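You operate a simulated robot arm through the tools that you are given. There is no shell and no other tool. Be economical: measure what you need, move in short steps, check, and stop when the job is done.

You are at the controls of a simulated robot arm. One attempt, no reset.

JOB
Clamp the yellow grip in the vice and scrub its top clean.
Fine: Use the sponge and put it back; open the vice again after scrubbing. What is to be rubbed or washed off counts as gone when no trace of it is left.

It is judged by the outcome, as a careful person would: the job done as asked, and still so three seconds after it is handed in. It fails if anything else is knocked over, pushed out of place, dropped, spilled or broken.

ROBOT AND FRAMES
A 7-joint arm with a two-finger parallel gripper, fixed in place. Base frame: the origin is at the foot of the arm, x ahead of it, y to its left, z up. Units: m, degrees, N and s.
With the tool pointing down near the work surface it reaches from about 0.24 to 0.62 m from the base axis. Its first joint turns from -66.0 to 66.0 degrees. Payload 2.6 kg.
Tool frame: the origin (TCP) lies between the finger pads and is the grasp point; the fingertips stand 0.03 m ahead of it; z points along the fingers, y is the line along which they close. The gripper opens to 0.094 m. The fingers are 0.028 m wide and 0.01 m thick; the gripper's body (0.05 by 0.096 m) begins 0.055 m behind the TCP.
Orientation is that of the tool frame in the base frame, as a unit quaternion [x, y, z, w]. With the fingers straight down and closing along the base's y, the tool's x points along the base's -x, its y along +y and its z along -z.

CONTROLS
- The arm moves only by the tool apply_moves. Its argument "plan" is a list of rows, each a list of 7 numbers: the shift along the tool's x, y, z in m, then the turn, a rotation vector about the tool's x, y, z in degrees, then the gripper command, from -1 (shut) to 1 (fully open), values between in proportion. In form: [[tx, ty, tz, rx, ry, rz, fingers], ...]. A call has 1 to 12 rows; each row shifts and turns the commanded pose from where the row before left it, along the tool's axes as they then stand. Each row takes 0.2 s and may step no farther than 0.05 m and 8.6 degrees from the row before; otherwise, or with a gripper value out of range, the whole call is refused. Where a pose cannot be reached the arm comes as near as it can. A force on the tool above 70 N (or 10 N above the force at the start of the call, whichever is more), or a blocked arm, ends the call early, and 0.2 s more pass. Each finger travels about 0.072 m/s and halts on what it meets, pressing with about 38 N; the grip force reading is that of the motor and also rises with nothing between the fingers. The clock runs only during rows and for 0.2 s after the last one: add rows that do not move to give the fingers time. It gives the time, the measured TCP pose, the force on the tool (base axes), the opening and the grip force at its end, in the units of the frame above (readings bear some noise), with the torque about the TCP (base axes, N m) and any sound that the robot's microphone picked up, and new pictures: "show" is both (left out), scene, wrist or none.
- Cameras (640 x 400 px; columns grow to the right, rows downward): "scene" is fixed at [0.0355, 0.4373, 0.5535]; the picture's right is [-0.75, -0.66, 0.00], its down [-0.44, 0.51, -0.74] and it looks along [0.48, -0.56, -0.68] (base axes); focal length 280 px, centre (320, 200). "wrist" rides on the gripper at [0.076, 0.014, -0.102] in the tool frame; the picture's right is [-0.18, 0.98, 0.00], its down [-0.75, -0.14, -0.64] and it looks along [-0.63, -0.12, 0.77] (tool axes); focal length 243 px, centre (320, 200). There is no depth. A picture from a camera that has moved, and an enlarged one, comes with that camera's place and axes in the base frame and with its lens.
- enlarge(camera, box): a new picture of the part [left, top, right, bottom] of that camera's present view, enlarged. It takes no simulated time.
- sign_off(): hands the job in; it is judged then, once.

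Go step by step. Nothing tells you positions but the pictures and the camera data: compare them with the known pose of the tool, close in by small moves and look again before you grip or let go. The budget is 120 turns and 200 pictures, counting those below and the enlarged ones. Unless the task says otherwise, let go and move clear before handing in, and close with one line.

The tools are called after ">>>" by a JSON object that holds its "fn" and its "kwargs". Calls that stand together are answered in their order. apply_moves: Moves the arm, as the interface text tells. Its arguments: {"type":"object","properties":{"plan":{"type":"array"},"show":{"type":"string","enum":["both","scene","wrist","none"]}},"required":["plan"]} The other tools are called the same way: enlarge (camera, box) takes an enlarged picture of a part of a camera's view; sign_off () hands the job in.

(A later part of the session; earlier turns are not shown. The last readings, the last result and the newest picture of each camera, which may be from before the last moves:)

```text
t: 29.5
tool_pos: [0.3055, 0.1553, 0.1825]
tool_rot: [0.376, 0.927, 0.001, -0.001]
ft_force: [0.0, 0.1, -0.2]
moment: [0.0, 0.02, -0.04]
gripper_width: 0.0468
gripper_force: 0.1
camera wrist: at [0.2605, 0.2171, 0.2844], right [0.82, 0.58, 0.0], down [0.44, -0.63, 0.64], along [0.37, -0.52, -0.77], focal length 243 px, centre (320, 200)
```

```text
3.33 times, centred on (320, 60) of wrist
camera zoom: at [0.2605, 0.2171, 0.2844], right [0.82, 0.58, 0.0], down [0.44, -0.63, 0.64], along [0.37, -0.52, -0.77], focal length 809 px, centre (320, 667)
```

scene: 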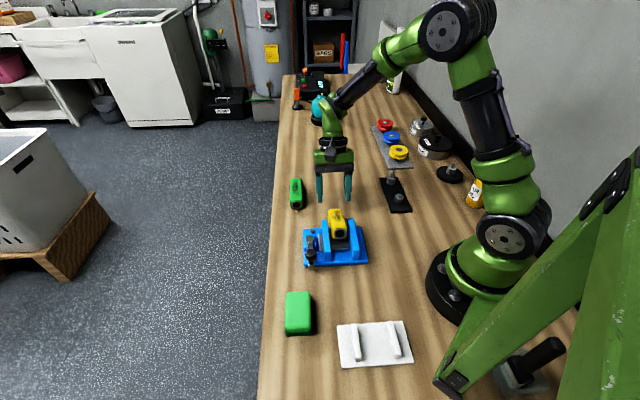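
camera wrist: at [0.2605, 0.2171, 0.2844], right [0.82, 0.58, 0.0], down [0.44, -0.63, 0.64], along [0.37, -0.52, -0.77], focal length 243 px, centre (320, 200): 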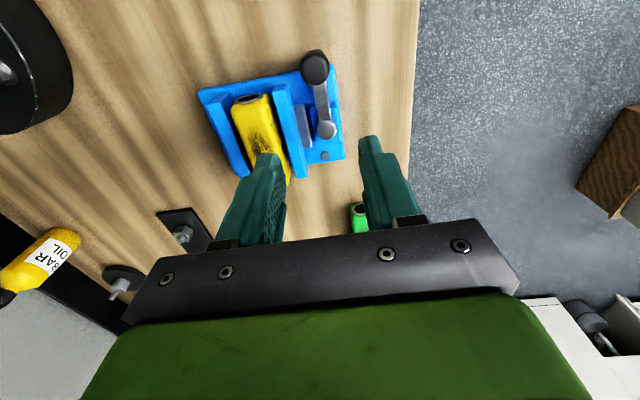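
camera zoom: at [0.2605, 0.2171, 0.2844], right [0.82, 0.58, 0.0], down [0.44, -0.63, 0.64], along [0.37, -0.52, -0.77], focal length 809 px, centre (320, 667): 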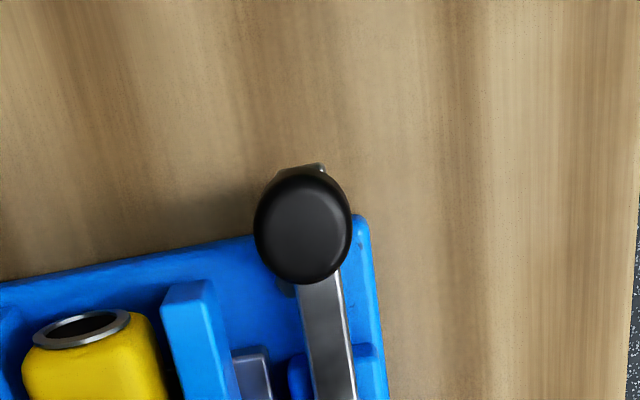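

The knob is about 24 mm across at (0.2825, 0.179), with its top near z=0.067. I position above it with a narrower opening and partly descend.

>>> {"fn": "apply_moves", "kwargs": {"plan": [[0.0186, 0.0005, 0, 0, 0, 0, -0.22], [0.0186, 0.0005, 0, 0, 0, 0, -0.22], [0, 0, 0.04, 0, 0, 0, -0.22], [0, 0, 0.035, 0, 0, 0, -0.22], [0, 0, 0, 0, 0, 0, -0.22]], "show": "wrist"}}

>>> {"fn": "enlarge", "kwargs": {"camera": "scene", "box": [260, 190, 372, 260]}}

>>> {"fn": "enlarge", "kwargs": {"camera": "wrist", "box": [192, 40, 448, 200]}}

```text
t: 30.7
tool_pos: [0.2831, 0.1834, 0.1065]
tool_rot: [0.376, 0.927, 0.001, 0.0]
ft_force: [-0.2, -0.1, -0.2]
moment: [0.02, 0.02, -0.01]
gripper_width: 0.0368
gripper_force: 0.0
camera wrist: at [0.2371, 0.245, 0.208], right [0.82, 0.58, 0.0], down [0.44, -0.63, 0.64], along [0.37, -0.52, -0.77], focal length 243 px, centre (320, 200)
```

wrist: 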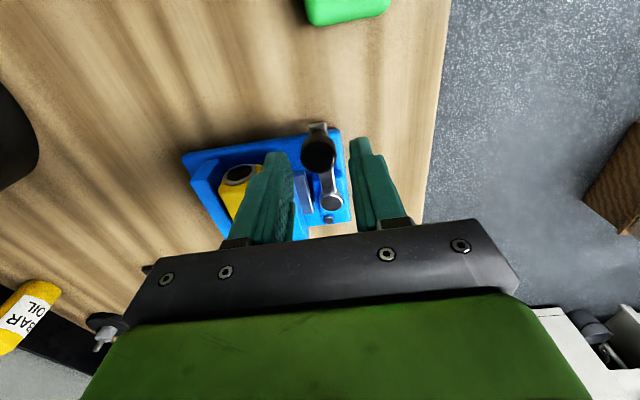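

```text
5.71 times, centred on (316, 225) of scene
camera zoom: at [0.0355, 0.4373, 0.5535], right [-0.75, -0.66, 0.0], down [-0.44, 0.51, -0.74], along [0.48, -0.56, -0.68], focal length 1600 px, centre (343, 57)
```

zoom: 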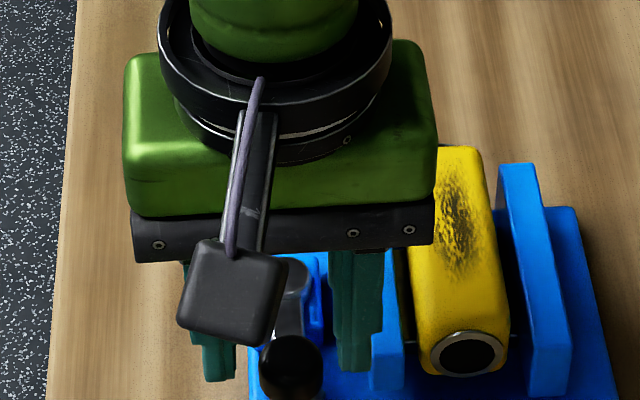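

```text
2.50 times, centred on (320, 120) of wrist
camera zoom: at [0.2371, 0.245, 0.208], right [0.82, 0.58, 0.0], down [0.44, -0.63, 0.64], along [0.37, -0.52, -0.77], focal length 606 px, centre (320, 400)
```

zoom: 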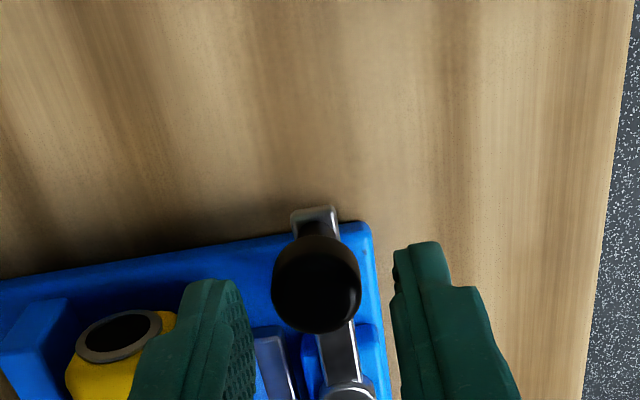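

The TCP is centred over the knob with clearance to the jaw. I descend and close on it.

>>> {"fn": "apply_moves", "kwargs": {"plan": [[0, 0, 0.02, 0, 0, 0, -0.22], [0, 0, 0.018, 0, 0, 0, -0.22], [0, 0, 0, 0, 0, 0, -0.22], [0, 0, 0, 0, 0, 0, -1], [0, 0, 0, 0, 0, 0, -1], [0, 0, 0, 0, 0, 0, -1]], "show": "wrist"}}

>>> {"fn": "enlarge", "kwargs": {"camera": "wrist", "box": [192, 80, 448, 240]}}

```text
t: 32.1
tool_pos: [0.2809, 0.1836, 0.0701]
tool_rot: [0.376, 0.927, 0.0, 0.0]
ft_force: [1.3, 1.1, -2.8]
moment: [-0.02, -0.11, 0.1]
gripper_width: 0.0233
gripper_force: 45.1
camera wrist: at [0.2354, 0.2451, 0.1709], right [0.82, 0.58, 0.0], down [0.44, -0.63, 0.64], along [0.37, -0.52, -0.77], focal length 243 px, centre (320, 200)
```

wrist: 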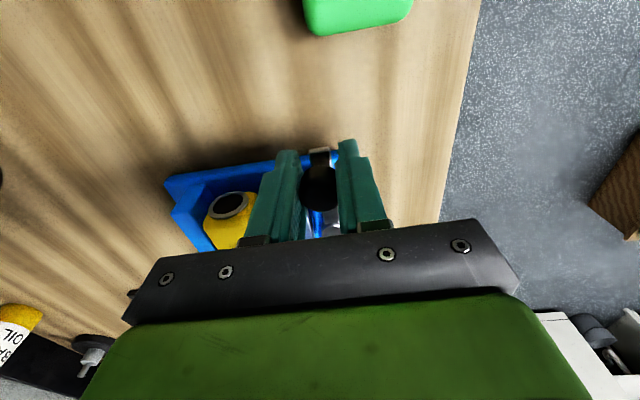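

```text
2.50 times, centred on (320, 160) of wrist
camera zoom: at [0.2354, 0.2451, 0.1709], right [0.82, 0.58, 0.0], down [0.44, -0.63, 0.64], along [0.37, -0.52, -0.77], focal length 606 px, centre (320, 300)
```

zoom: 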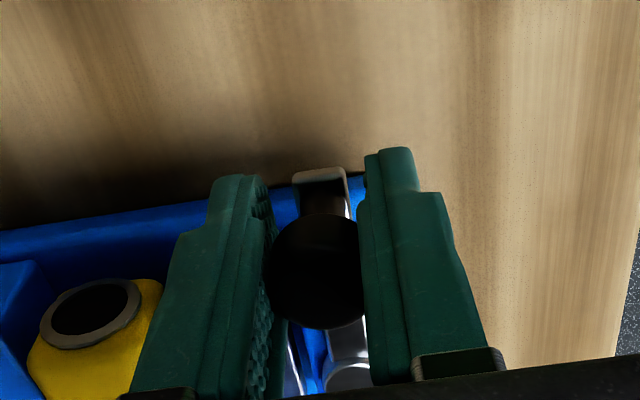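

The knob is gripped. I test swinging the lever outward about its hub by a small angle.

>>> {"fn": "apply_moves", "kwargs": {"plan": [[-0.0002, 0.0047, 0, 0, 0, 4, -1], [-0.0002, 0.0047, 0, 0, 0, 4, -1], [-0.0002, 0.0047, 0, 0, 0, 4, -1], [0, 0, 0, 0, 0, 0, -1]], "show": "wrist"}}

>>> {"fn": "enlarge", "kwargs": {"camera": "scene", "box": [280, 200, 392, 270]}}

```text
t: 33.1
tool_pos: [0.2931, 0.1922, 0.07]
tool_rot: [0.472, 0.881, 0.001, 0.0]
ft_force: [4.7, -6.1, 9.1]
moment: [0.32, 0.16, 0.04]
gripper_width: 0.0235
gripper_force: 45.1
camera wrist: at [0.2607, 0.2619, 0.1709], right [0.92, 0.39, 0.0], down [0.3, -0.71, 0.64], along [0.25, -0.59, -0.77], focal length 243 px, centre (320, 200)
```

wrist: 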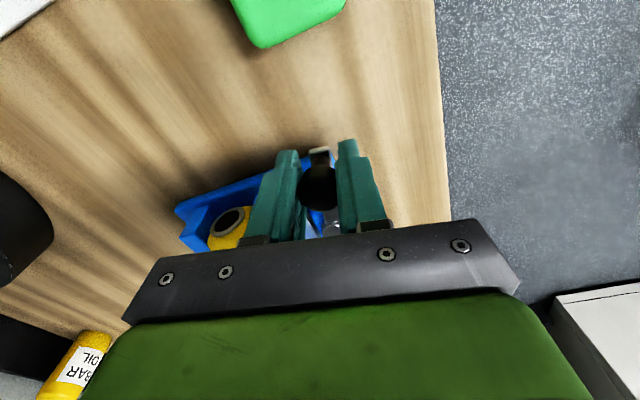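

```text
5.71 times, centred on (336, 235) of scene
camera zoom: at [0.0355, 0.4372, 0.5536], right [-0.75, -0.66, 0.0], down [-0.44, 0.51, -0.74], along [0.48, -0.56, -0.68], focal length 1600 px, centre (229, 0)
```

zoom: 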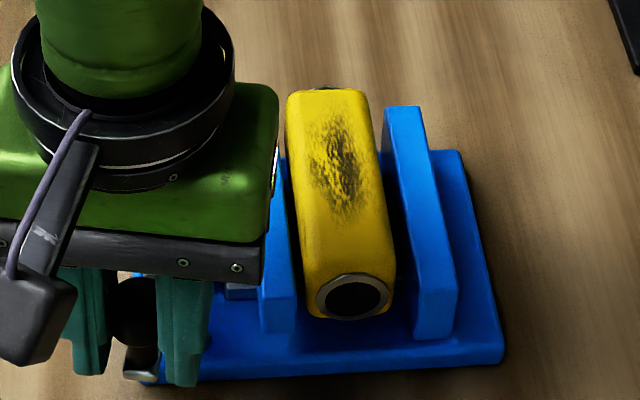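

The lever follows and the jaw closes in that direction. I continue the swing.

>>> {"fn": "apply_moves", "kwargs": {"plan": [[-0.001, 0.0068, 0, 0, 0, 6, -1], [-0.001, 0.0068, 0, 0, 0, 6, -1], [-0.0005, 0.0068, 0, 0, 0, 6, -1], [-0.0005, 0.0068, 0, 0, 0, 6, -1], [0, 0, 0, 0, 0, 0, -1]], "show": "wrist"}}

>>> {"fn": "enlarge", "kwargs": {"camera": "scene", "box": [280, 200, 392, 270]}}

```text
t: 34.3
tool_pos: [0.3174, 0.2017, 0.0696]
tool_rot: [0.645, 0.764, 0.003, -0.001]
ft_force: [2.2, 2.7, 22.2]
moment: [-0.13, -0.06, 0.13]
gripper_width: 0.0233
gripper_force: 45.0
camera wrist: at [0.3168, 0.2776, 0.171], right [1.0, -0.02, 0.0], down [-0.01, -0.77, 0.64], along [-0.01, -0.64, -0.77], focal length 243 px, centre (320, 200)
```

wrist: 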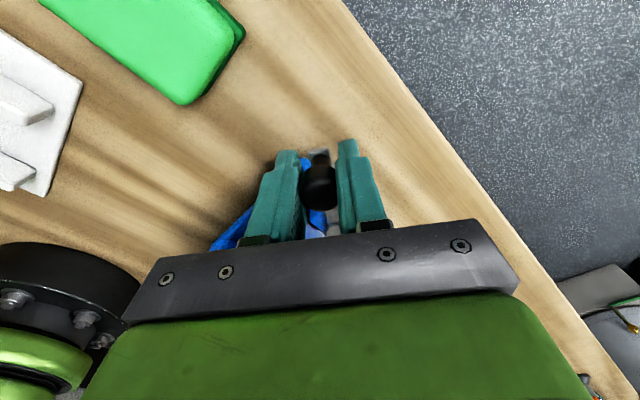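

```text
5.71 times, centred on (336, 235) of scene
camera zoom: at [0.0354, 0.4372, 0.5536], right [-0.75, -0.66, 0.0], down [-0.44, 0.51, -0.74], along [0.48, -0.56, -0.68], focal length 1600 px, centre (229, 0)
```

zoom: 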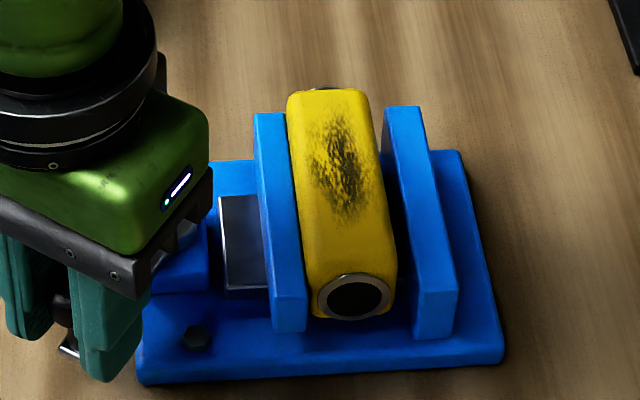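

The moving jaw now touches the grip. I keep swinging until it's clamped against the fixed jaw.

>>> {"fn": "apply_moves", "kwargs": {"plan": [[-0.0004, 0.0072, -0.0005, 0, 0, 6, -1], [-0.0004, 0.0072, -0.0005, 0, 0, 6, -1], [-0.0004, 0.0072, 0, 0, 0, 6, -1], [-0.0004, 0.0072, 0, 0, 0, 6, -1], [0, 0, 0, 0, 0, 0, -1]], "show": "none"}}

>>> {"fn": "enlarge", "kwargs": {"camera": "scene", "box": [280, 200, 392, 270]}}

```text
t: 35.5
tool_pos: [0.3457, 0.1994, 0.0698]
tool_rot: [0.789, 0.614, 0.002, -0.001]
ft_force: [3.2, 24.9, 2.3]
moment: [0.15, 0.04, -0.14]
gripper_width: 0.0231
gripper_force: 44.7
```

```text
5.71 times, centred on (336, 235) of scene
camera zoom: at [0.0355, 0.4373, 0.5535], right [-0.75, -0.66, 0.0], down [-0.44, 0.51, -0.74], along [0.48, -0.56, -0.68], focal length 1600 px, centre (229, 0)
```

zoom: 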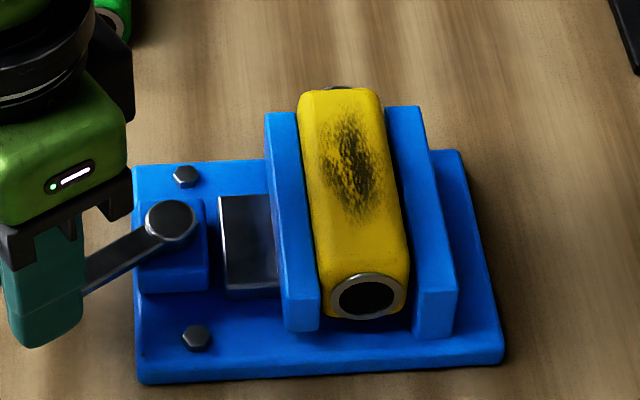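

The remaining gap is about 4 mm. I continue in small steps and watch the force.

>>> {"fn": "apply_moves", "kwargs": {"plan": [[0.0006, 0.0072, 0, 0, 0, 6, -1], [-0.0002, 0.0072, 0, 0, 0, 6, -1], [-0.0004, 0.0048, 0, 0, 0, 4, -1], [0, 0, 0, 0, 0, 0, -1]], "show": "none"}}

>>> {"fn": "enlarge", "kwargs": {"camera": "scene", "box": [280, 200, 392, 270]}}

```text
t: 36.5
tool_pos: [0.3599, 0.1957, 0.07]
tool_rot: [0.867, 0.498, -0.003, -0.003]
ft_force: [-19.7, 13.4, 14.3]
moment: [-0.1, 0.23, -0.27]
gripper_width: 0.023
gripper_force: 45.0
```

```text
5.71 times, centred on (336, 235) of scene
camera zoom: at [0.0354, 0.4372, 0.5536], right [-0.75, -0.66, 0.0], down [-0.44, 0.51, -0.74], along [0.48, -0.56, -0.68], focal length 1600 px, centre (229, 0)
```

zoom: 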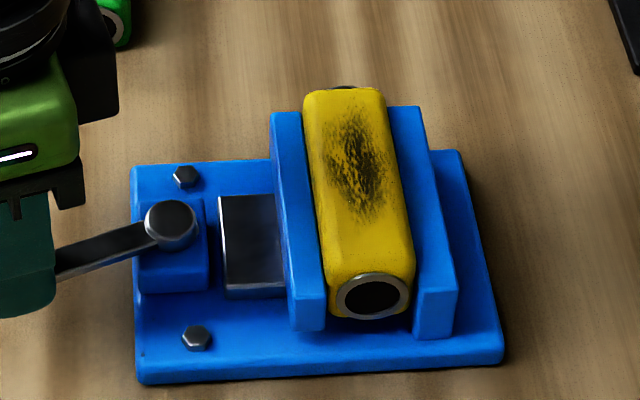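

Resistance is building (about 24 N along the swing), so the grip is contacting both jaws. I push a little more to see whether it seats.

>>> {"fn": "apply_moves", "kwargs": {"plan": [[0, 0.0036, 0, 0, 0, 1, -1], [0, 0, 0, 0, 0, 0, -1], [0, 0, 0, 0, 0, 0, -1]], "show": "none"}}

>>> {"fn": "enlarge", "kwargs": {"camera": "scene", "box": [280, 200, 392, 270]}}

```text
t: 37.3
tool_pos: [0.3616, 0.1946, 0.07]
tool_rot: [0.872, 0.49, -0.005, -0.006]
ft_force: [-45.7, 7.8, 26.4]
moment: [0.53, 0.14, -0.12]
gripper_width: 0.0234
gripper_force: 45.5
```

```text
5.71 times, centred on (336, 235) of scene
camera zoom: at [0.0353, 0.4372, 0.5536], right [-0.75, -0.66, 0.0], down [-0.44, 0.51, -0.74], along [0.48, -0.56, -0.68], focal length 1600 px, centre (229, 0)
```

zoom: 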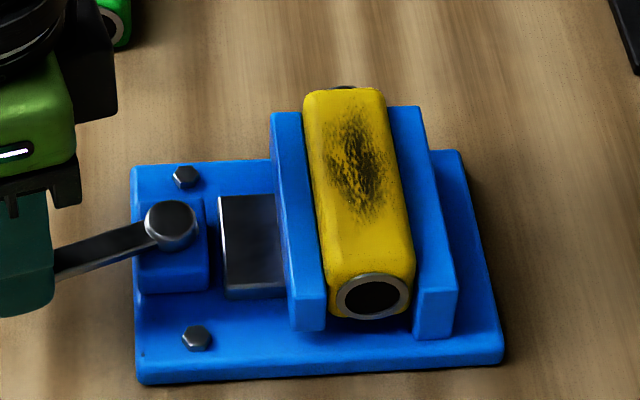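

It's clamped firmly at 46 N. I relax, open the fingers and rise to see whether the clamp holds.

>>> {"fn": "apply_moves", "kwargs": {"plan": [[0, -0.003, 0, 0, 0, 0, -1], [0, 0, 0, 0, 0, 0, -0.6], [0, 0, 0, 0, 0, 0, -0.2], [0, 0, 0, 0, 0, 0, -0.2], [0, 0, -0.03, 0, 0, 0, -0.2], [0, 0, -0.04, 0, 0, 0, -0.2], [0, 0, -0.04, 0, 0, 0, -0.2], [0, 0, -0.04, 0, 0, 0, -0.2], [0, 0, 0, 0, 0, 0, -0.2]], "show": "both"}}

>>> {"fn": "enlarge", "kwargs": {"camera": "scene", "box": [260, 200, 372, 270]}}

```text
t: 39.3
tool_pos: [0.3622, 0.191, 0.2203]
tool_rot: [0.872, 0.49, 0.001, -0.001]
ft_force: [-0.6, -0.4, 0.4]
moment: [-0.03, -0.06, -0.02]
gripper_width: 0.0375
gripper_force: 0.1
camera wrist: at [0.4132, 0.2497, 0.3211], right [0.75, -0.67, 0.0], down [-0.51, -0.57, 0.64], along [-0.43, -0.48, -0.77], focal length 243 px, centre (320, 200)
```

scene: 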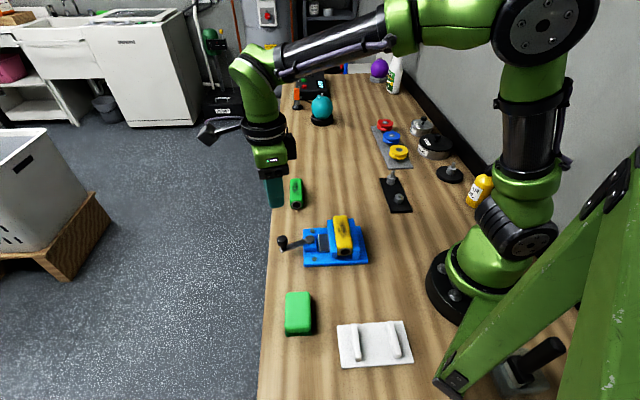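
wrist: 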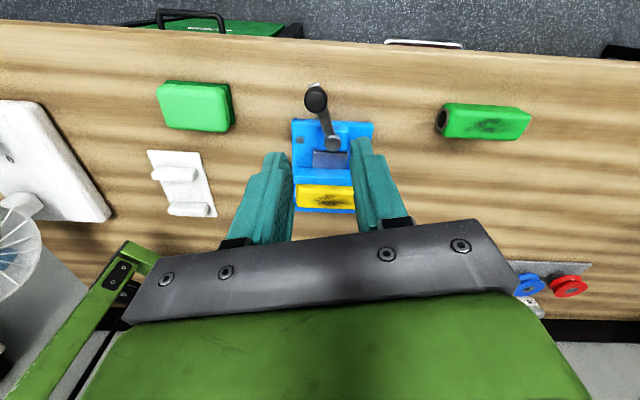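

```text
5.71 times, centred on (316, 235) of scene
camera zoom: at [0.0355, 0.4373, 0.5535], right [-0.75, -0.66, 0.0], down [-0.44, 0.51, -0.74], along [0.48, -0.56, -0.68], focal length 1600 px, centre (343, 0)
```

zoom: 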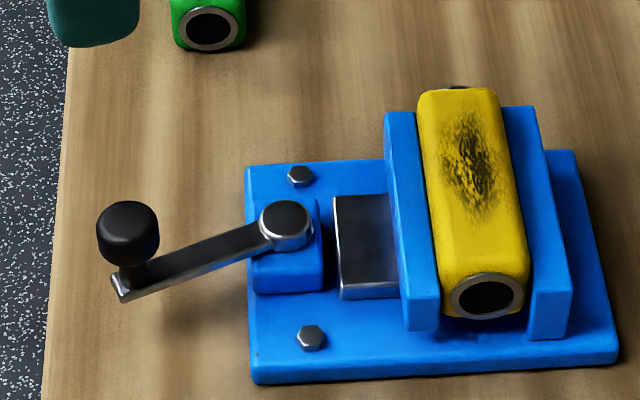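

The clamp holds by itself. Next is the sponge, near (0.237, 0.274) with its long side parallel to the jaws. I turn the tool back and move over it.

>>> {"fn": "apply_moves", "kwargs": {"plan": [[0, 0, 0, 0, 0, -8.6, 0.2], [0, 0, 0, 0, 0, -8.6, 0.4], [0, 0, 0, 0, 0, -8.6, 0.6], [0, 0, 0, 0, 0, -8.6, 0.7], [0, 0, 0, 0, 0, -8.6, 0.7], [0, 0, 0, 0, 0, -8.6, 0.7], [0, 0, 0, 0, 0, -8.6, 0.7], [0, 0, 0, 0, 0, -8.6, 0.7], [0, 0, 0, 0, 0, -8.6, 0.7], [0.045, -0.009, 0, 0, 0, 0, 0.7], [0.045, -0.009, 0, 0, 0, 0, 0.7], [0.0, 0, 0, 0, 0, 0, 0.7]], "show": "both"}}

```text
t: 41.9
tool_pos: [0.2858, 0.2419, 0.2202]
tool_rot: [0.373, 0.928, 0.0, 0.001]
ft_force: [0.2, 0.6, -0.2]
moment: [0.0, 0.01, -0.01]
gripper_width: 0.0799
gripper_force: 0.1
camera wrist: at [0.2386, 0.304, 0.3215], right [0.81, 0.58, 0.0], down [0.45, -0.62, 0.64], along [0.38, -0.52, -0.77], focal length 243 px, centre (320, 200)
```

scene: 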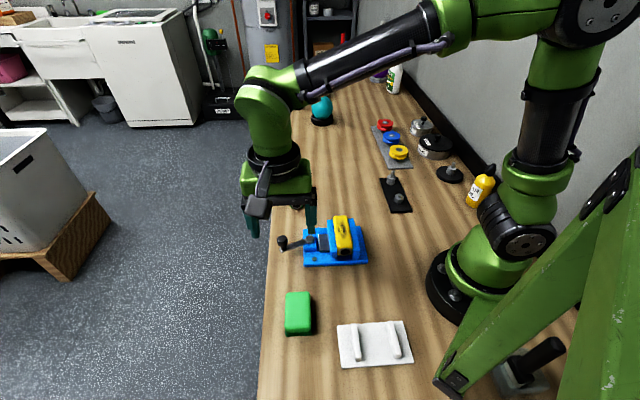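
wrist: 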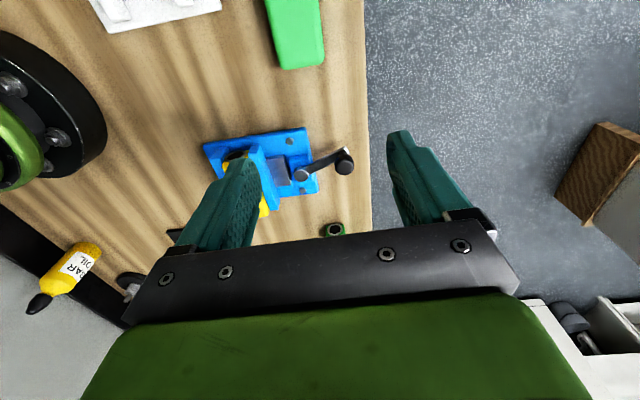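

The sponge is centred near (0.2275, 0.2765), about 74 × 46 mm. I move over it and lower partly.

>>> {"fn": "apply_moves", "kwargs": {"plan": [[0.033, -0.0077, 0.03, 0, 0, 0, 0.7], [0.033, -0.0077, 0.03, 0, 0, 0, 0.7], [0, 0, 0.03, 0, 0, 0, 0.7], [0, 0, 0.01, 0, 0, 0, 0.7], [0, 0, 0, 0, 0, 0, 0.7]], "show": "both"}}

>>> {"fn": "enlarge", "kwargs": {"camera": "scene", "box": [240, 260, 368, 340]}}

```text
t: 43.1
tool_pos: [0.2275, 0.2755, 0.1188]
tool_rot: [0.373, 0.928, 0.001, 0.001]
ft_force: [-0.8, 0.4, 0.4]
moment: [0.02, 0.02, -0.01]
gripper_width: 0.08
gripper_force: 0.0
camera wrist: at [0.1816, 0.3371, 0.2203], right [0.81, 0.58, 0.0], down [0.45, -0.62, 0.64], along [0.37, -0.52, -0.77], focal length 243 px, centre (320, 200)
```

scene: 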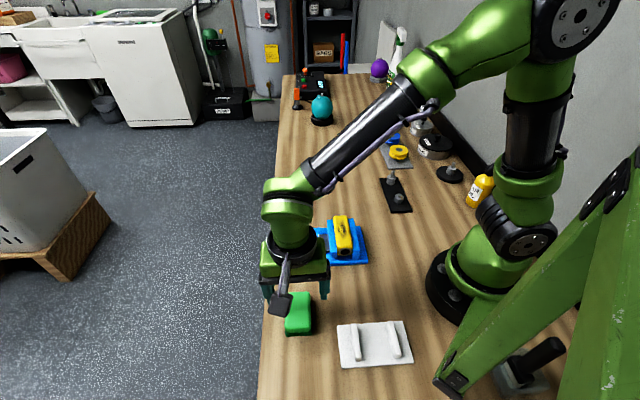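
wrist: 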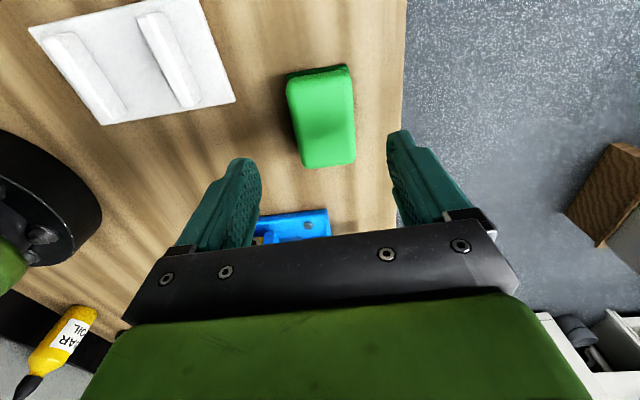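

```text
5.00 times, centred on (304, 300) of scene
camera zoom: at [0.0355, 0.4373, 0.5535], right [-0.75, -0.66, 0.0], down [-0.44, 0.51, -0.74], along [0.48, -0.56, -0.68], focal length 1400 px, centre (400, -300)
```

zoom: 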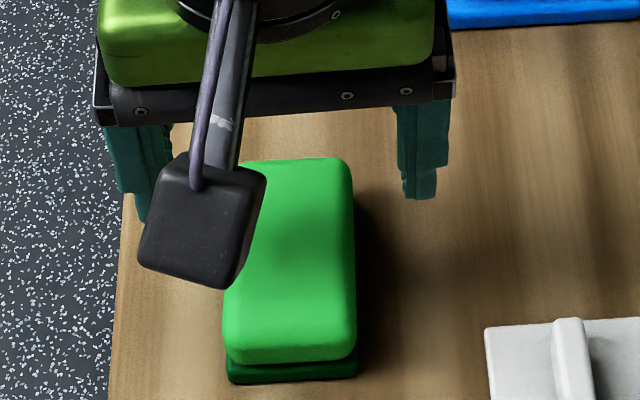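

The sponge sits under the TCP. I turn 2.5° to match it, descend to tips at about z=0.012, and grip it.

>>> {"fn": "apply_moves", "kwargs": {"plan": [[0, 0.001, 0.03, 0, 0, 2.5, 0.7], [0, 0, 0.03, 0, 0, 0, 0.7], [0, 0, 0.016, 0, 0, 0, 0.7], [0, 0, 0, 0, 0, 0, 0.7], [0, 0, 0, 0, 0, 0, -1], [0, 0, 0, 0, 0, 0, -1], [0, 0, 0, 0, 0, 0, -1]], "show": "wrist"}}

>>> {"fn": "enlarge", "kwargs": {"camera": "scene", "box": [240, 260, 368, 340]}}

```text
t: 44.7
tool_pos: [0.2292, 0.2766, 0.0432]
tool_rot: [0.393, 0.92, 0.002, 0.0]
ft_force: [0.7, 1.0, 0.9]
moment: [0.03, -0.02, 0.02]
gripper_width: 0.0483
gripper_force: 38.4
camera wrist: at [0.1849, 0.3402, 0.1445], right [0.84, 0.55, 0.0], down [0.42, -0.64, 0.64], along [0.35, -0.54, -0.77], focal length 243 px, centre (320, 200)
```

wrist: 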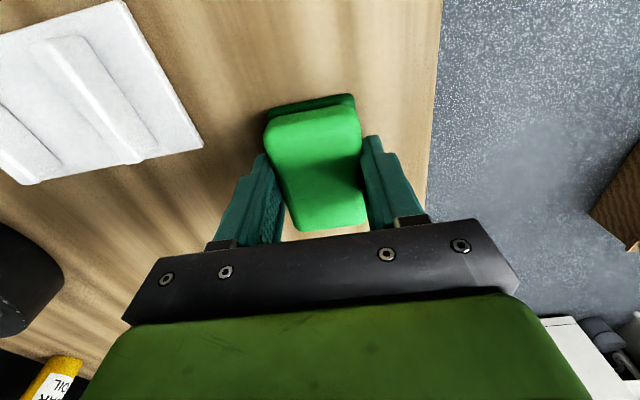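

```text
5.00 times, centred on (304, 300) of scene
camera zoom: at [0.0355, 0.4373, 0.5535], right [-0.75, -0.66, 0.0], down [-0.44, 0.51, -0.74], along [0.48, -0.56, -0.68], focal length 1400 px, centre (400, -300)
```

zoom: 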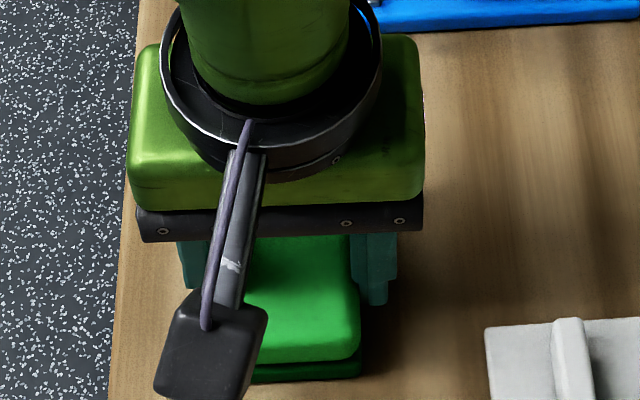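

The sponge is held. For putting it back I note the pose: TCP (0.229, 0.277, 0.043), yaw 133.7°. I lift it and carry it over the clamped grip.

>>> {"fn": "apply_moves", "kwargs": {"plan": [[0, 0, -0.03, 0, 0, 0, -1], [0, 0, -0.04, 0, 0, 0, -1], [0, 0, -0.04, 0, 0, 0, -1], [-0.0364, -0.0212, 0, 0, 0, 0, -1], [-0.0364, -0.0212, 0, 0, 0, 0, -1], [-0.0364, -0.0212, 0, 0, 0, 0, -1], [-0.0364, -0.0212, 0, 0, 0, 0, -1], [-0.0364, -0.0212, 0, 0, 0, 0, -1], [0, 0, 0, 0, 0, -3, -1], [0, 0, 0, 0, 0, 0, -1]], "show": "both"}}

>>> {"fn": "enlarge", "kwargs": {"camera": "scene", "box": [272, 180, 400, 260]}}

```text
t: 46.9
tool_pos: [0.2774, 0.0711, 0.1529]
tool_rot: [0.369, 0.93, 0.001, 0.0]
ft_force: [-0.7, 0.3, 0.1]
moment: [0.02, 0.03, -0.01]
gripper_width: 0.0483
gripper_force: 38.2
camera wrist: at [0.2299, 0.1325, 0.2548], right [0.81, 0.59, 0.0], down [0.45, -0.62, 0.64], along [0.38, -0.52, -0.77], focal length 243 px, centre (320, 200)
```

scene: 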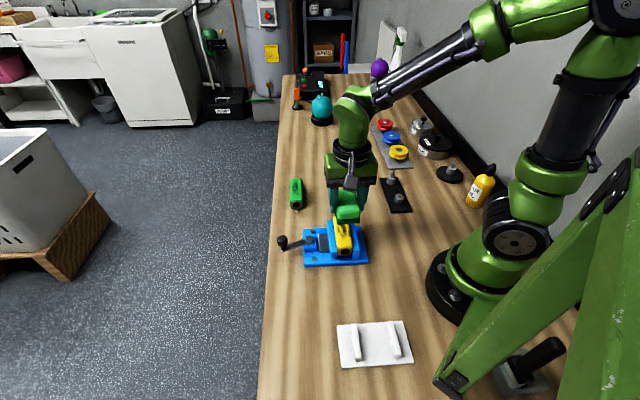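
wrist: 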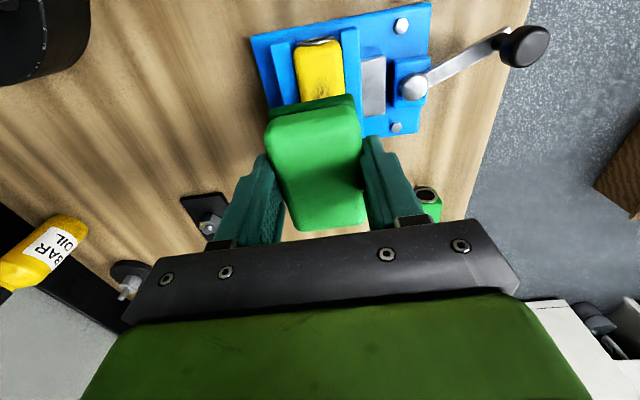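

```text
5.00 times, centred on (336, 220) of scene
camera zoom: at [0.0355, 0.4373, 0.5535], right [-0.75, -0.66, 0.0], down [-0.44, 0.51, -0.74], along [0.48, -0.56, -0.68], focal length 1400 px, centre (240, 100)
```

zoom: 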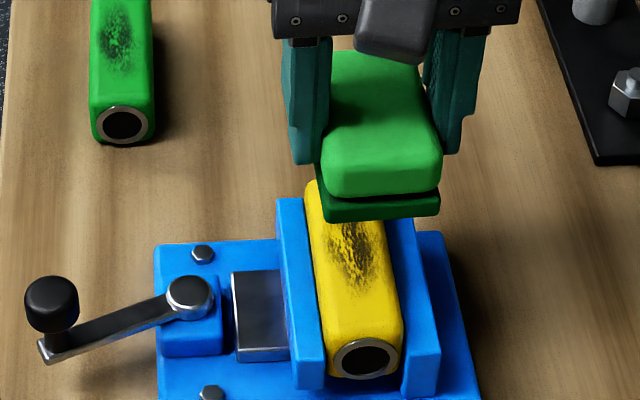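

The sponge hangs over the grip, aligned with it. I lower it to contact.

>>> {"fn": "apply_moves", "kwargs": {"plan": [[0, 0, 0.025, 0, 0, 0, -1], [0, 0, 0.018, 0, 0, 0, -1], [0, 0, 0.004, 0, 0, 0, -1], [0, 0, 0.003, 0, 0, 0, -1], [0, 0, 0.0, 0, 0, 0, -1]], "show": "none"}}

>>> {"fn": "enlarge", "kwargs": {"camera": "scene", "box": [272, 190, 400, 270]}}

```text
t: 48.1
tool_pos: [0.2777, 0.0715, 0.1028]
tool_rot: [0.369, 0.929, 0.001, -0.001]
ft_force: [0.1, 1.0, -0.6]
moment: [-0.02, -0.02, -0.04]
gripper_width: 0.0483
gripper_force: 37.4
```

```text
5.00 times, centred on (336, 230) of scene
camera zoom: at [0.0355, 0.4373, 0.5535], right [-0.75, -0.66, 0.0], down [-0.44, 0.51, -0.74], along [0.48, -0.56, -0.68], focal length 1400 px, centre (240, 50)
```

zoom: 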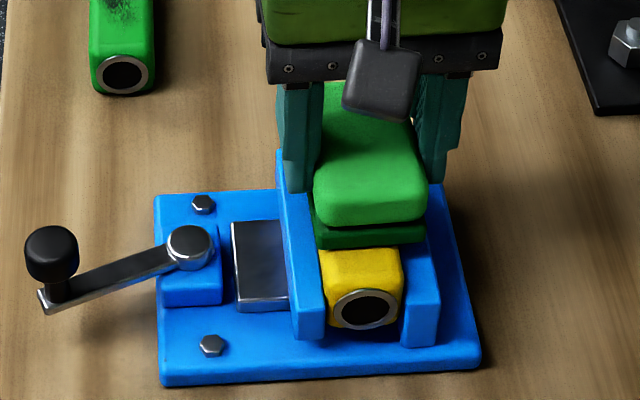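

>>> {"fn": "apply_moves", "kwargs": {"plan": [[0, 0, 0.002, 0, 0, 0, -1], [0, 0, 0.002, 0, 0, 0, -1], [0, 0, 0.0, 0, 0, 0, -1]], "show": "none"}}

```text
t: 48.7
tool_pos: [0.2786, 0.0722, 0.1018]
tool_rot: [0.372, 0.928, 0.003, 0.001]
ft_force: [-5.4, -2.2, 16.8]
moment: [-0.23, 0.26, -0.02]
gripper_width: 0.0484
gripper_force: 38.0
stopped in row 3: the force on the tool passed its limit at 74 N (the readings are from after the stop); the commanded pose is now the measured one
```

In contact at about 17 N. I start scrubbing strokes along the grip.

>>> {"fn": "apply_moves", "kwargs": {"plan": [[0.012, 0, 0, 0, 0, 0, -1], [-0.012, 0, 0, 0, 0, 0, -1], [-0.012, 0, 0, 0, 0, 0, -1], [0.012, 0, 0, 0, 0, 0, -1], [0.012, 0, 0, 0, 0, 0, -1], [-0.012, 0, 0, 0, 0, 0, -1], [0, 0, 0, 0, 0, 0, -1]], "show": "none"}}

>>> {"fn": "enlarge", "kwargs": {"camera": "scene", "box": [272, 190, 400, 270]}}

```text
t: 50.3
tool_pos: [0.2751, 0.0768, 0.1025]
tool_rot: [0.37, 0.929, 0.005, -0.003]
ft_force: [-5.4, 0.2, 14.9]
moment: [-0.26, 0.09, -0.01]
gripper_width: 0.0483
gripper_force: 37.7
stopped in row 7: the force on the tool passed its limit at 72 N (the readings are from after the stop); the commanded pose is now the measured one
```

```text
5.00 times, centred on (336, 230) of scene
camera zoom: at [0.0355, 0.4372, 0.5536], right [-0.75, -0.66, 0.0], down [-0.44, 0.51, -0.74], along [0.48, -0.56, -0.68], focal length 1400 px, centre (240, 50)
```

zoom: 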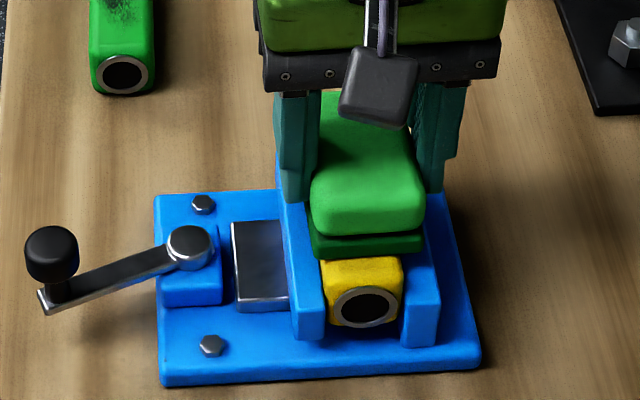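

The strokes go through. I do another set slightly lighter, biased back toward the far end.

>>> {"fn": "apply_moves", "kwargs": {"plan": [[-0.01, 0, -0.0005, 0, 0, 0, -1], [-0.012, 0, 0, 0, 0, 0, -1], [-0.01, 0, 0, 0, 0, 0, -1], [0.012, 0, 0, 0, 0, 0, -1], [0.012, 0, 0, 0, 0, 0, -1], [0.01, 0, 0, 0, 0, 0, -1], [-0.012, 0.003, 0, 0, 0, 0, -1], [-0.012, 0, 0, 0, 0, 0, -1], [-0.01, -0.006, 0, 0, 0, 0, -1], [0.012, 0, 0, 0, 0, 0, -1], [0.012, 0.003, 0, 0, 0, 0, -1], [0, 0, 0, 0, 0, 0, -1]], "show": "none"}}

```text
t: 52.9
tool_pos: [0.2832, 0.0707, 0.1022]
tool_rot: [0.37, 0.929, 0.005, -0.003]
ft_force: [7.2, -8.5, 15.6]
moment: [-0.76, -0.52, 0.04]
gripper_width: 0.0483
gripper_force: 38.4
```

I lift the sponge to look at the grip's top.

>>> {"fn": "apply_moves", "kwargs": {"plan": [[0, 0, -0.03, 0, 0, 0, -1], [0, 0, -0.04, 0, 0, 0, -1], [-0.04, 0, -0.02, 0, 0, 0, -1], [-0.04, 0, 0, 0, 0, 0, -1], [0, 0, 0, 0, 0, 0, -1]], "show": "none"}}

>>> {"fn": "enlarge", "kwargs": {"camera": "scene", "box": [300, 200, 380, 250]}}

```text
t: 54.1
tool_pos: [0.339, 0.0137, 0.1924]
tool_rot: [0.371, 0.929, 0.005, -0.005]
ft_force: [0.5, 0.4, -0.1]
moment: [-0.03, 0.01, -0.02]
gripper_width: 0.0484
gripper_force: 38.2
```

```text
8.00 times, centred on (340, 225) of scene
camera zoom: at [0.0355, 0.4373, 0.5535], right [-0.75, -0.66, 0.0], down [-0.44, 0.51, -0.74], along [0.48, -0.56, -0.68], focal length 2240 px, centre (160, 0)
```

zoom: 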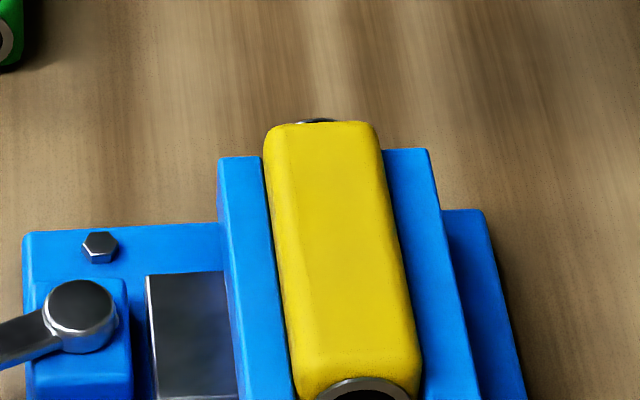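

The smudge appears gone. I check the whole top closely for traces.

>>> {"fn": "enlarge", "kwargs": {"camera": "scene", "box": [326, 212, 358, 232]}}

>>> {"fn": "enlarge", "kwargs": {"camera": "scene", "box": [326, 230, 366, 255]}}

>>> {"fn": "enlarge", "kwargs": {"camera": "wrist", "box": [220, 0, 420, 125]}}

```text
16.00 times, centred on (342, 222) of scene
camera zoom: at [0.0355, 0.4373, 0.5535], right [-0.75, -0.66, 0.0], down [-0.44, 0.51, -0.74], along [0.48, -0.56, -0.68], focal length 4479 px, centre (-32, -152)
```

zoom: 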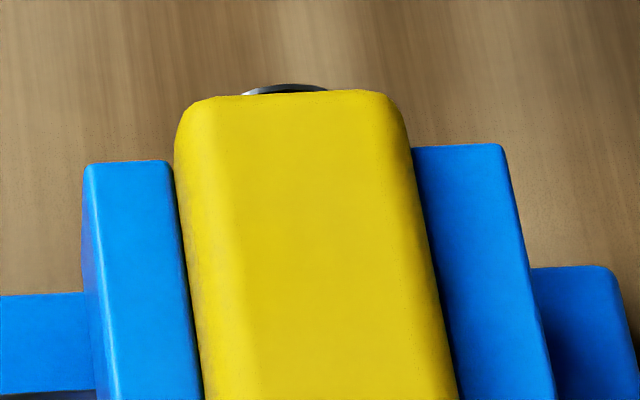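

```text
16.00 times, centred on (346, 242) of scene
camera zoom: at [0.0355, 0.4373, 0.5535], right [-0.75, -0.66, 0.0], down [-0.44, 0.51, -0.74], along [0.48, -0.56, -0.68], focal length 4479 px, centre (-96, -480)
```

zoom: 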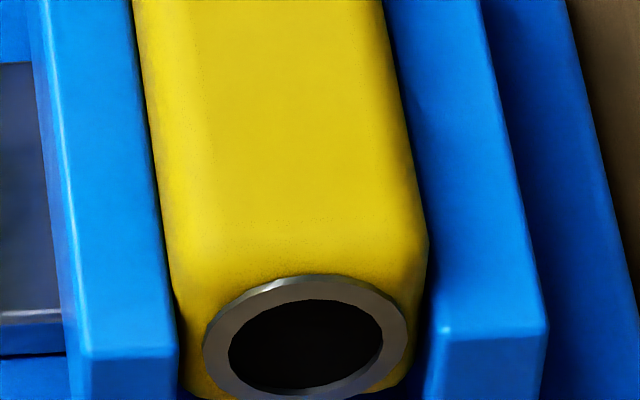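

```text
3.20 times, centred on (320, 62) of wrist
camera zoom: at [0.2934, 0.075, 0.2943], right [0.81, 0.59, 0.0], down [0.45, -0.63, 0.63], along [0.37, -0.51, -0.77], focal length 776 px, centre (320, 640)
```

zoom: 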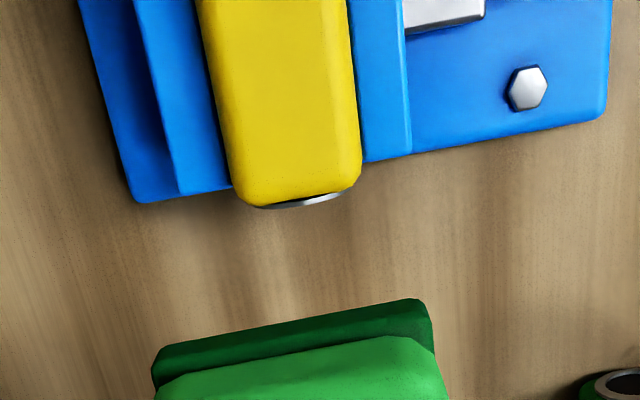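

The top is clean with no trace left. I carry the sponge back over its original place.

>>> {"fn": "apply_moves", "kwargs": {"plan": [[0.0372, 0.01644, 0, 0, -0.75, 0, -1], [0.0372, 0.01644, 0, 0, 0, 0, -1], [0.0372, 0.01644, 0, 0, 0, 0, -1], [0.0372, 0.01644, 0, 0, 0, 0, -1], [0.0372, 0.01644, 0, 0, 0, 0, -1], [0.0372, 0.01644, 0, 0, 0, 0, -1], [0.0372, 0.01644, 0, 0, 0, 0, -1], [0, 0, 0.04, 0, 0, 2.8, -1], [0, 0, 0.04, 0, 0, 0, -1], [0, 0, 0, 0, 0, 0, -1], [0, 0, 0, 0, 0, 0, -1]], "show": "wrist"}}

```text
t: 56.5
tool_pos: [0.2305, 0.2763, 0.1112]
tool_rot: [0.393, 0.92, 0.001, 0.002]
ft_force: [0.1, 0.3, -1.2]
moment: [0.0, 0.02, -0.01]
gripper_width: 0.0486
gripper_force: 37.9
camera wrist: at [0.1866, 0.3402, 0.2127], right [0.84, 0.55, 0.01], down [0.42, -0.64, 0.64], along [0.35, -0.54, -0.77], focal length 243 px, centre (320, 200)
```

wrist: 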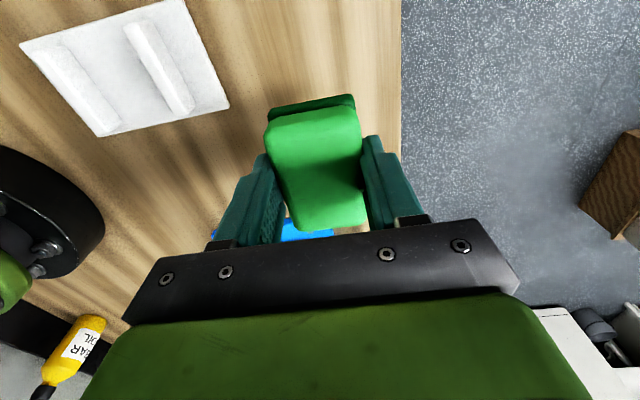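

The pose matches the pickup spot. I lower the sponge to the table.

>>> {"fn": "apply_moves", "kwargs": {"plan": [[0, 0, 0.035, 0, 0, 0, -1], [0, 0, 0.025, 0, 0, 0, -1], [0, 0, 0.006, 0, 0, 0, -1], [0, 0, 0, 0, 0, 0, -1]], "show": "none"}}

```text
t: 57.5
tool_pos: [0.2304, 0.2776, 0.0447]
tool_rot: [0.393, 0.92, 0.002, 0.002]
ft_force: [-0.3, 0.3, -0.2]
moment: [0.01, -0.01, 0.0]
gripper_width: 0.0485
gripper_force: 37.9
```

>>> {"fn": "apply_moves", "kwargs": {"plan": [[0, 0, 0.001, 0, 0, 0, -1], [0, 0, 0, 0, 0, 0, 0.1], [0, 0, 0, 0, 0, 0, 0.4], [0, 0, 0, 0, 0, 0, 0.7], [0, 0, 0, 0, 0, 0, 0.7], [0, 0, -0.04, 0, 0, 0, 0.7], [0, 0, -0.05, 0, 0, 0, 0.7], [0, 0, -0.05, 0, 0, 0, 0.7], [0, 0, -0.03, 0, 0, 0, 0.7], [0, 0, 0, 0, 0, 0, 0.7]], "show": "both"}}

```text
t: 59.7
tool_pos: [0.2287, 0.2799, 0.2176]
tool_rot: [0.392, 0.92, 0.002, 0.002]
ft_force: [0.6, 1.1, 0.1]
moment: [0.01, -0.01, 0.0]
gripper_width: 0.0798
gripper_force: 0.1
camera wrist: at [0.1839, 0.3432, 0.3178], right [0.84, 0.55, 0.01], down [0.42, -0.64, 0.64], along [0.35, -0.54, -0.77], focal length 243 px, centre (320, 200)
```

scene: 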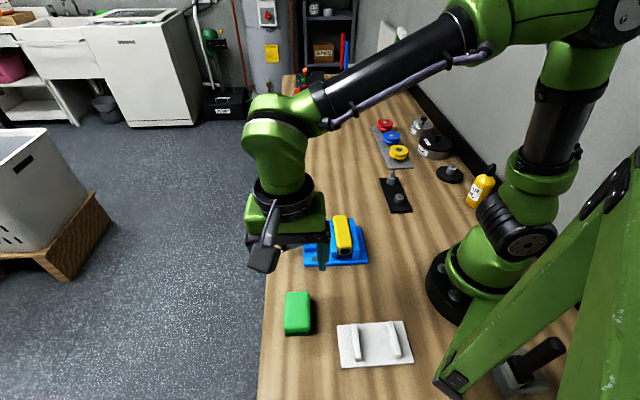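
wrist: 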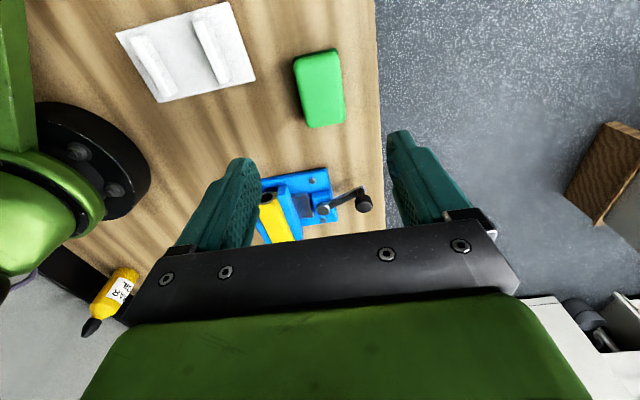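

The sponge is back in its place. Next I return to the lever knob near (0.362, 0.192) to open the vice.

>>> {"fn": "apply_moves", "kwargs": {"plan": [[-0.0391, 0.0087, 0, 0, 0, 0, 0.3], [-0.0391, 0.0087, 0, 0, 0, 0, 0], [-0.0391, 0.0087, 0, 0, 0, 0, -0.2], [-0.0391, 0.0087, 0, 0, 0, 0, -0.2], [0, 0, 0, 0, 0, 8.5, -0.2], [0, 0, 0, 0, 0, 8.5, -0.2], [0, 0, 0, 0, 0, 8.5, -0.2], [0, 0, 0, 0, 0, 8.5, -0.2], [0, 0, 0, 0, 0, 8.5, -0.2], [0, 0, 0, 0, 0, 8.5, -0.2], [0, 0, 0, 0, 0, 8.5, -0.2], [0, 0, 0, 0, 0, 8.5, -0.2]], "show": "none"}}

>>> {"fn": "apply_moves", "kwargs": {"plan": [[0, 0, 0.04, 0, 0, 6, -0.2], [0, 0, 0.04, 0, 0, 0, -0.2], [0, 0, 0.03, 0, 0, 0, -0.2], [0, 0, 0, 0, 0, 0, -0.2]], "show": "wrist"}}

>>> {"fn": "enlarge", "kwargs": {"camera": "wrist", "box": [192, 60, 448, 220]}}

```text
t: 62.3
tool_pos: [0.3613, 0.1882, 0.2151]
tool_rot: [0.84, 0.542, 0.003, 0.0]
ft_force: [-0.3, -0.4, -0.7]
moment: [-0.03, -0.01, 0.03]
gripper_width: 0.0373
gripper_force: 0.1
```

```text
t: 63.3
tool_pos: [0.3646, 0.1893, 0.1054]
tool_rot: [0.868, 0.497, 0.003, 0.0]
ft_force: [0.3, 0.1, -0.6]
moment: [0.0, 0.01, 0.0]
gripper_width: 0.0374
gripper_force: 0.0
camera wrist: at [0.4126, 0.2474, 0.2076], right [0.76, -0.65, 0.0], down [-0.51, -0.58, 0.64], along [-0.42, -0.48, -0.77], focal length 243 px, centre (320, 200)
```

wrist: 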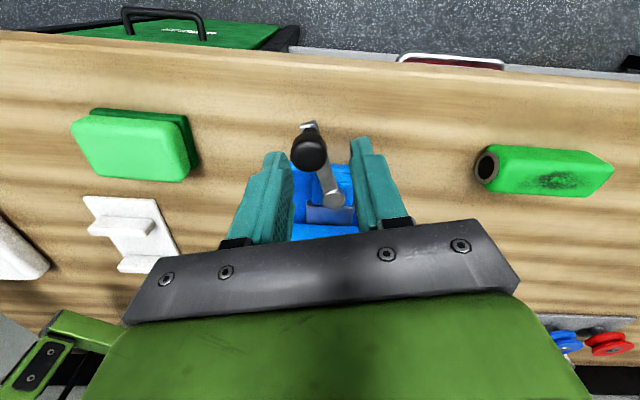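

```text
2.50 times, centred on (320, 140) of wrist
camera zoom: at [0.4126, 0.2474, 0.2076], right [0.76, -0.65, 0.0], down [-0.51, -0.58, 0.64], along [-0.42, -0.48, -0.77], focal length 606 px, centre (320, 350)
```

zoom: 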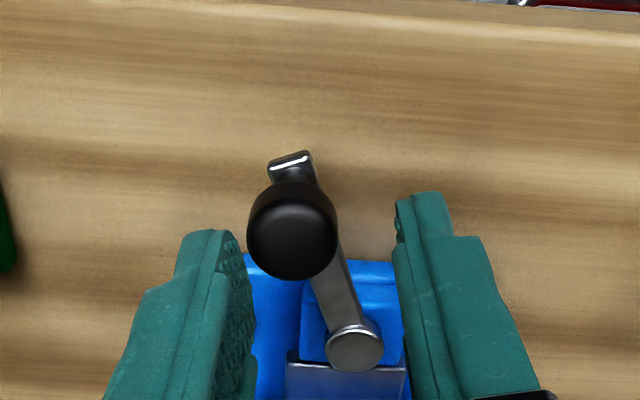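

The knob sits about 7 mm to the left of the TCP. I correct, descend and grip.

>>> {"fn": "apply_moves", "kwargs": {"plan": [[0, -0.0075, 0, 0, 0, 0, -0.2], [0, 0, 0.02, 0, 0, 0, -0.2], [0, 0, 0.016, 0, 0, 0, -0.2], [0, 0, 0, 0, 0, 0, -0.2], [0, 0, 0, 0, 0, 0, -1], [0, 0, 0, 0, 0, 0, -1], [0, 0, 0, 0, 0, 0, -1]], "show": "none"}}

>>> {"fn": "enlarge", "kwargs": {"camera": "wrist", "box": [192, 60, 448, 220]}}

```text
t: 64.9
tool_pos: [0.3569, 0.194, 0.0696]
tool_rot: [0.867, 0.498, 0.003, 0.0]
ft_force: [2.5, 1.5, -6.2]
moment: [0.31, -0.22, 0.04]
gripper_width: 0.0232
gripper_force: 45.2
```

```text
2.50 times, centred on (320, 140) of wrist
camera zoom: at [0.4054, 0.2511, 0.1716], right [0.76, -0.65, 0.0], down [-0.5, -0.58, 0.64], along [-0.42, -0.48, -0.77], focal length 606 px, centre (320, 350)
```

zoom: 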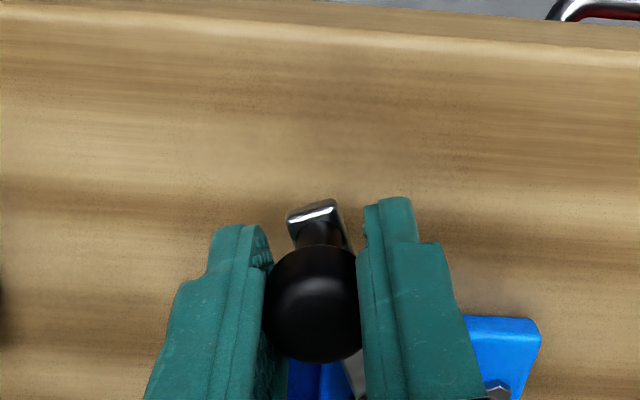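

Gripped. I swing the lever back toward its original position, first by 30°.

>>> {"fn": "apply_moves", "kwargs": {"plan": [[-0.001, -0.007, 0, 0, 0, -6, -1], [-0.001, -0.007, 0, 0, 0, -6, -1], [-0.001, -0.007, 0, 0, 0, -6, -1], [-0.001, -0.007, 0, 0, 0, -6, -1], [-0.001, -0.007, 0, 0, 0, -6, -1], [0, 0, 0, 0, 0, 0, -1]], "show": "none"}}

>>> {"fn": "enlarge", "kwargs": {"camera": "scene", "box": [280, 200, 392, 270]}}

```text
t: 66.3
tool_pos: [0.3217, 0.198, 0.0696]
tool_rot: [0.709, 0.705, 0.002, 0.002]
ft_force: [2.7, -20.1, 5.6]
moment: [0.33, -0.02, 0.05]
gripper_width: 0.023
gripper_force: 45.0
```

```text
5.71 times, centred on (336, 235) of scene
camera zoom: at [0.0355, 0.4372, 0.5536], right [-0.75, -0.66, 0.0], down [-0.44, 0.51, -0.74], along [0.48, -0.56, -0.68], focal length 1600 px, centre (229, 0)
```

zoom: 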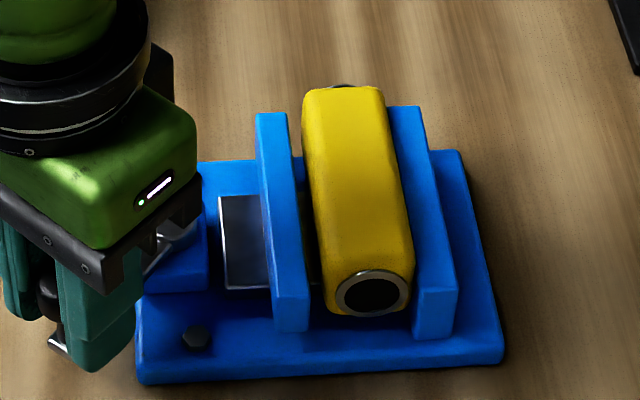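

The vice is opening and the grip stays put. I continue back to the original lever position.

>>> {"fn": "apply_moves", "kwargs": {"plan": [[-0.0016, -0.007, 0, 0, 0, -6, -1], [-0.0014, -0.007, 0, 0, 0, -6, -1], [-0.0011, -0.007, 0, 0, 0, -6, -1], [-0.0011, -0.007, 0, 0, 0, -6, -1], [-0.0011, -0.007, 0, 0, 0, -6, -1], [0, 0, 0, 0, 0, 0, -1]], "show": "none"}}

>>> {"fn": "enlarge", "kwargs": {"camera": "scene", "box": [280, 200, 392, 270]}}

```text
t: 67.7
tool_pos: [0.2917, 0.1857, 0.0699]
tool_rot: [0.5, 0.866, 0.003, 0.002]
ft_force: [11.5, -12.6, 2.6]
moment: [0.1, 0.03, 0.12]
gripper_width: 0.0232
gripper_force: 44.3
```

```text
5.71 times, centred on (336, 235) of scene
camera zoom: at [0.0355, 0.4373, 0.5535], right [-0.75, -0.66, 0.0], down [-0.44, 0.51, -0.74], along [0.48, -0.56, -0.68], focal length 1600 px, centre (229, 0)
```

zoom: 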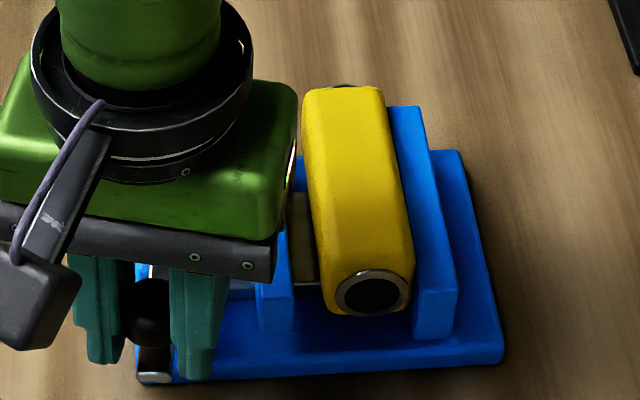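

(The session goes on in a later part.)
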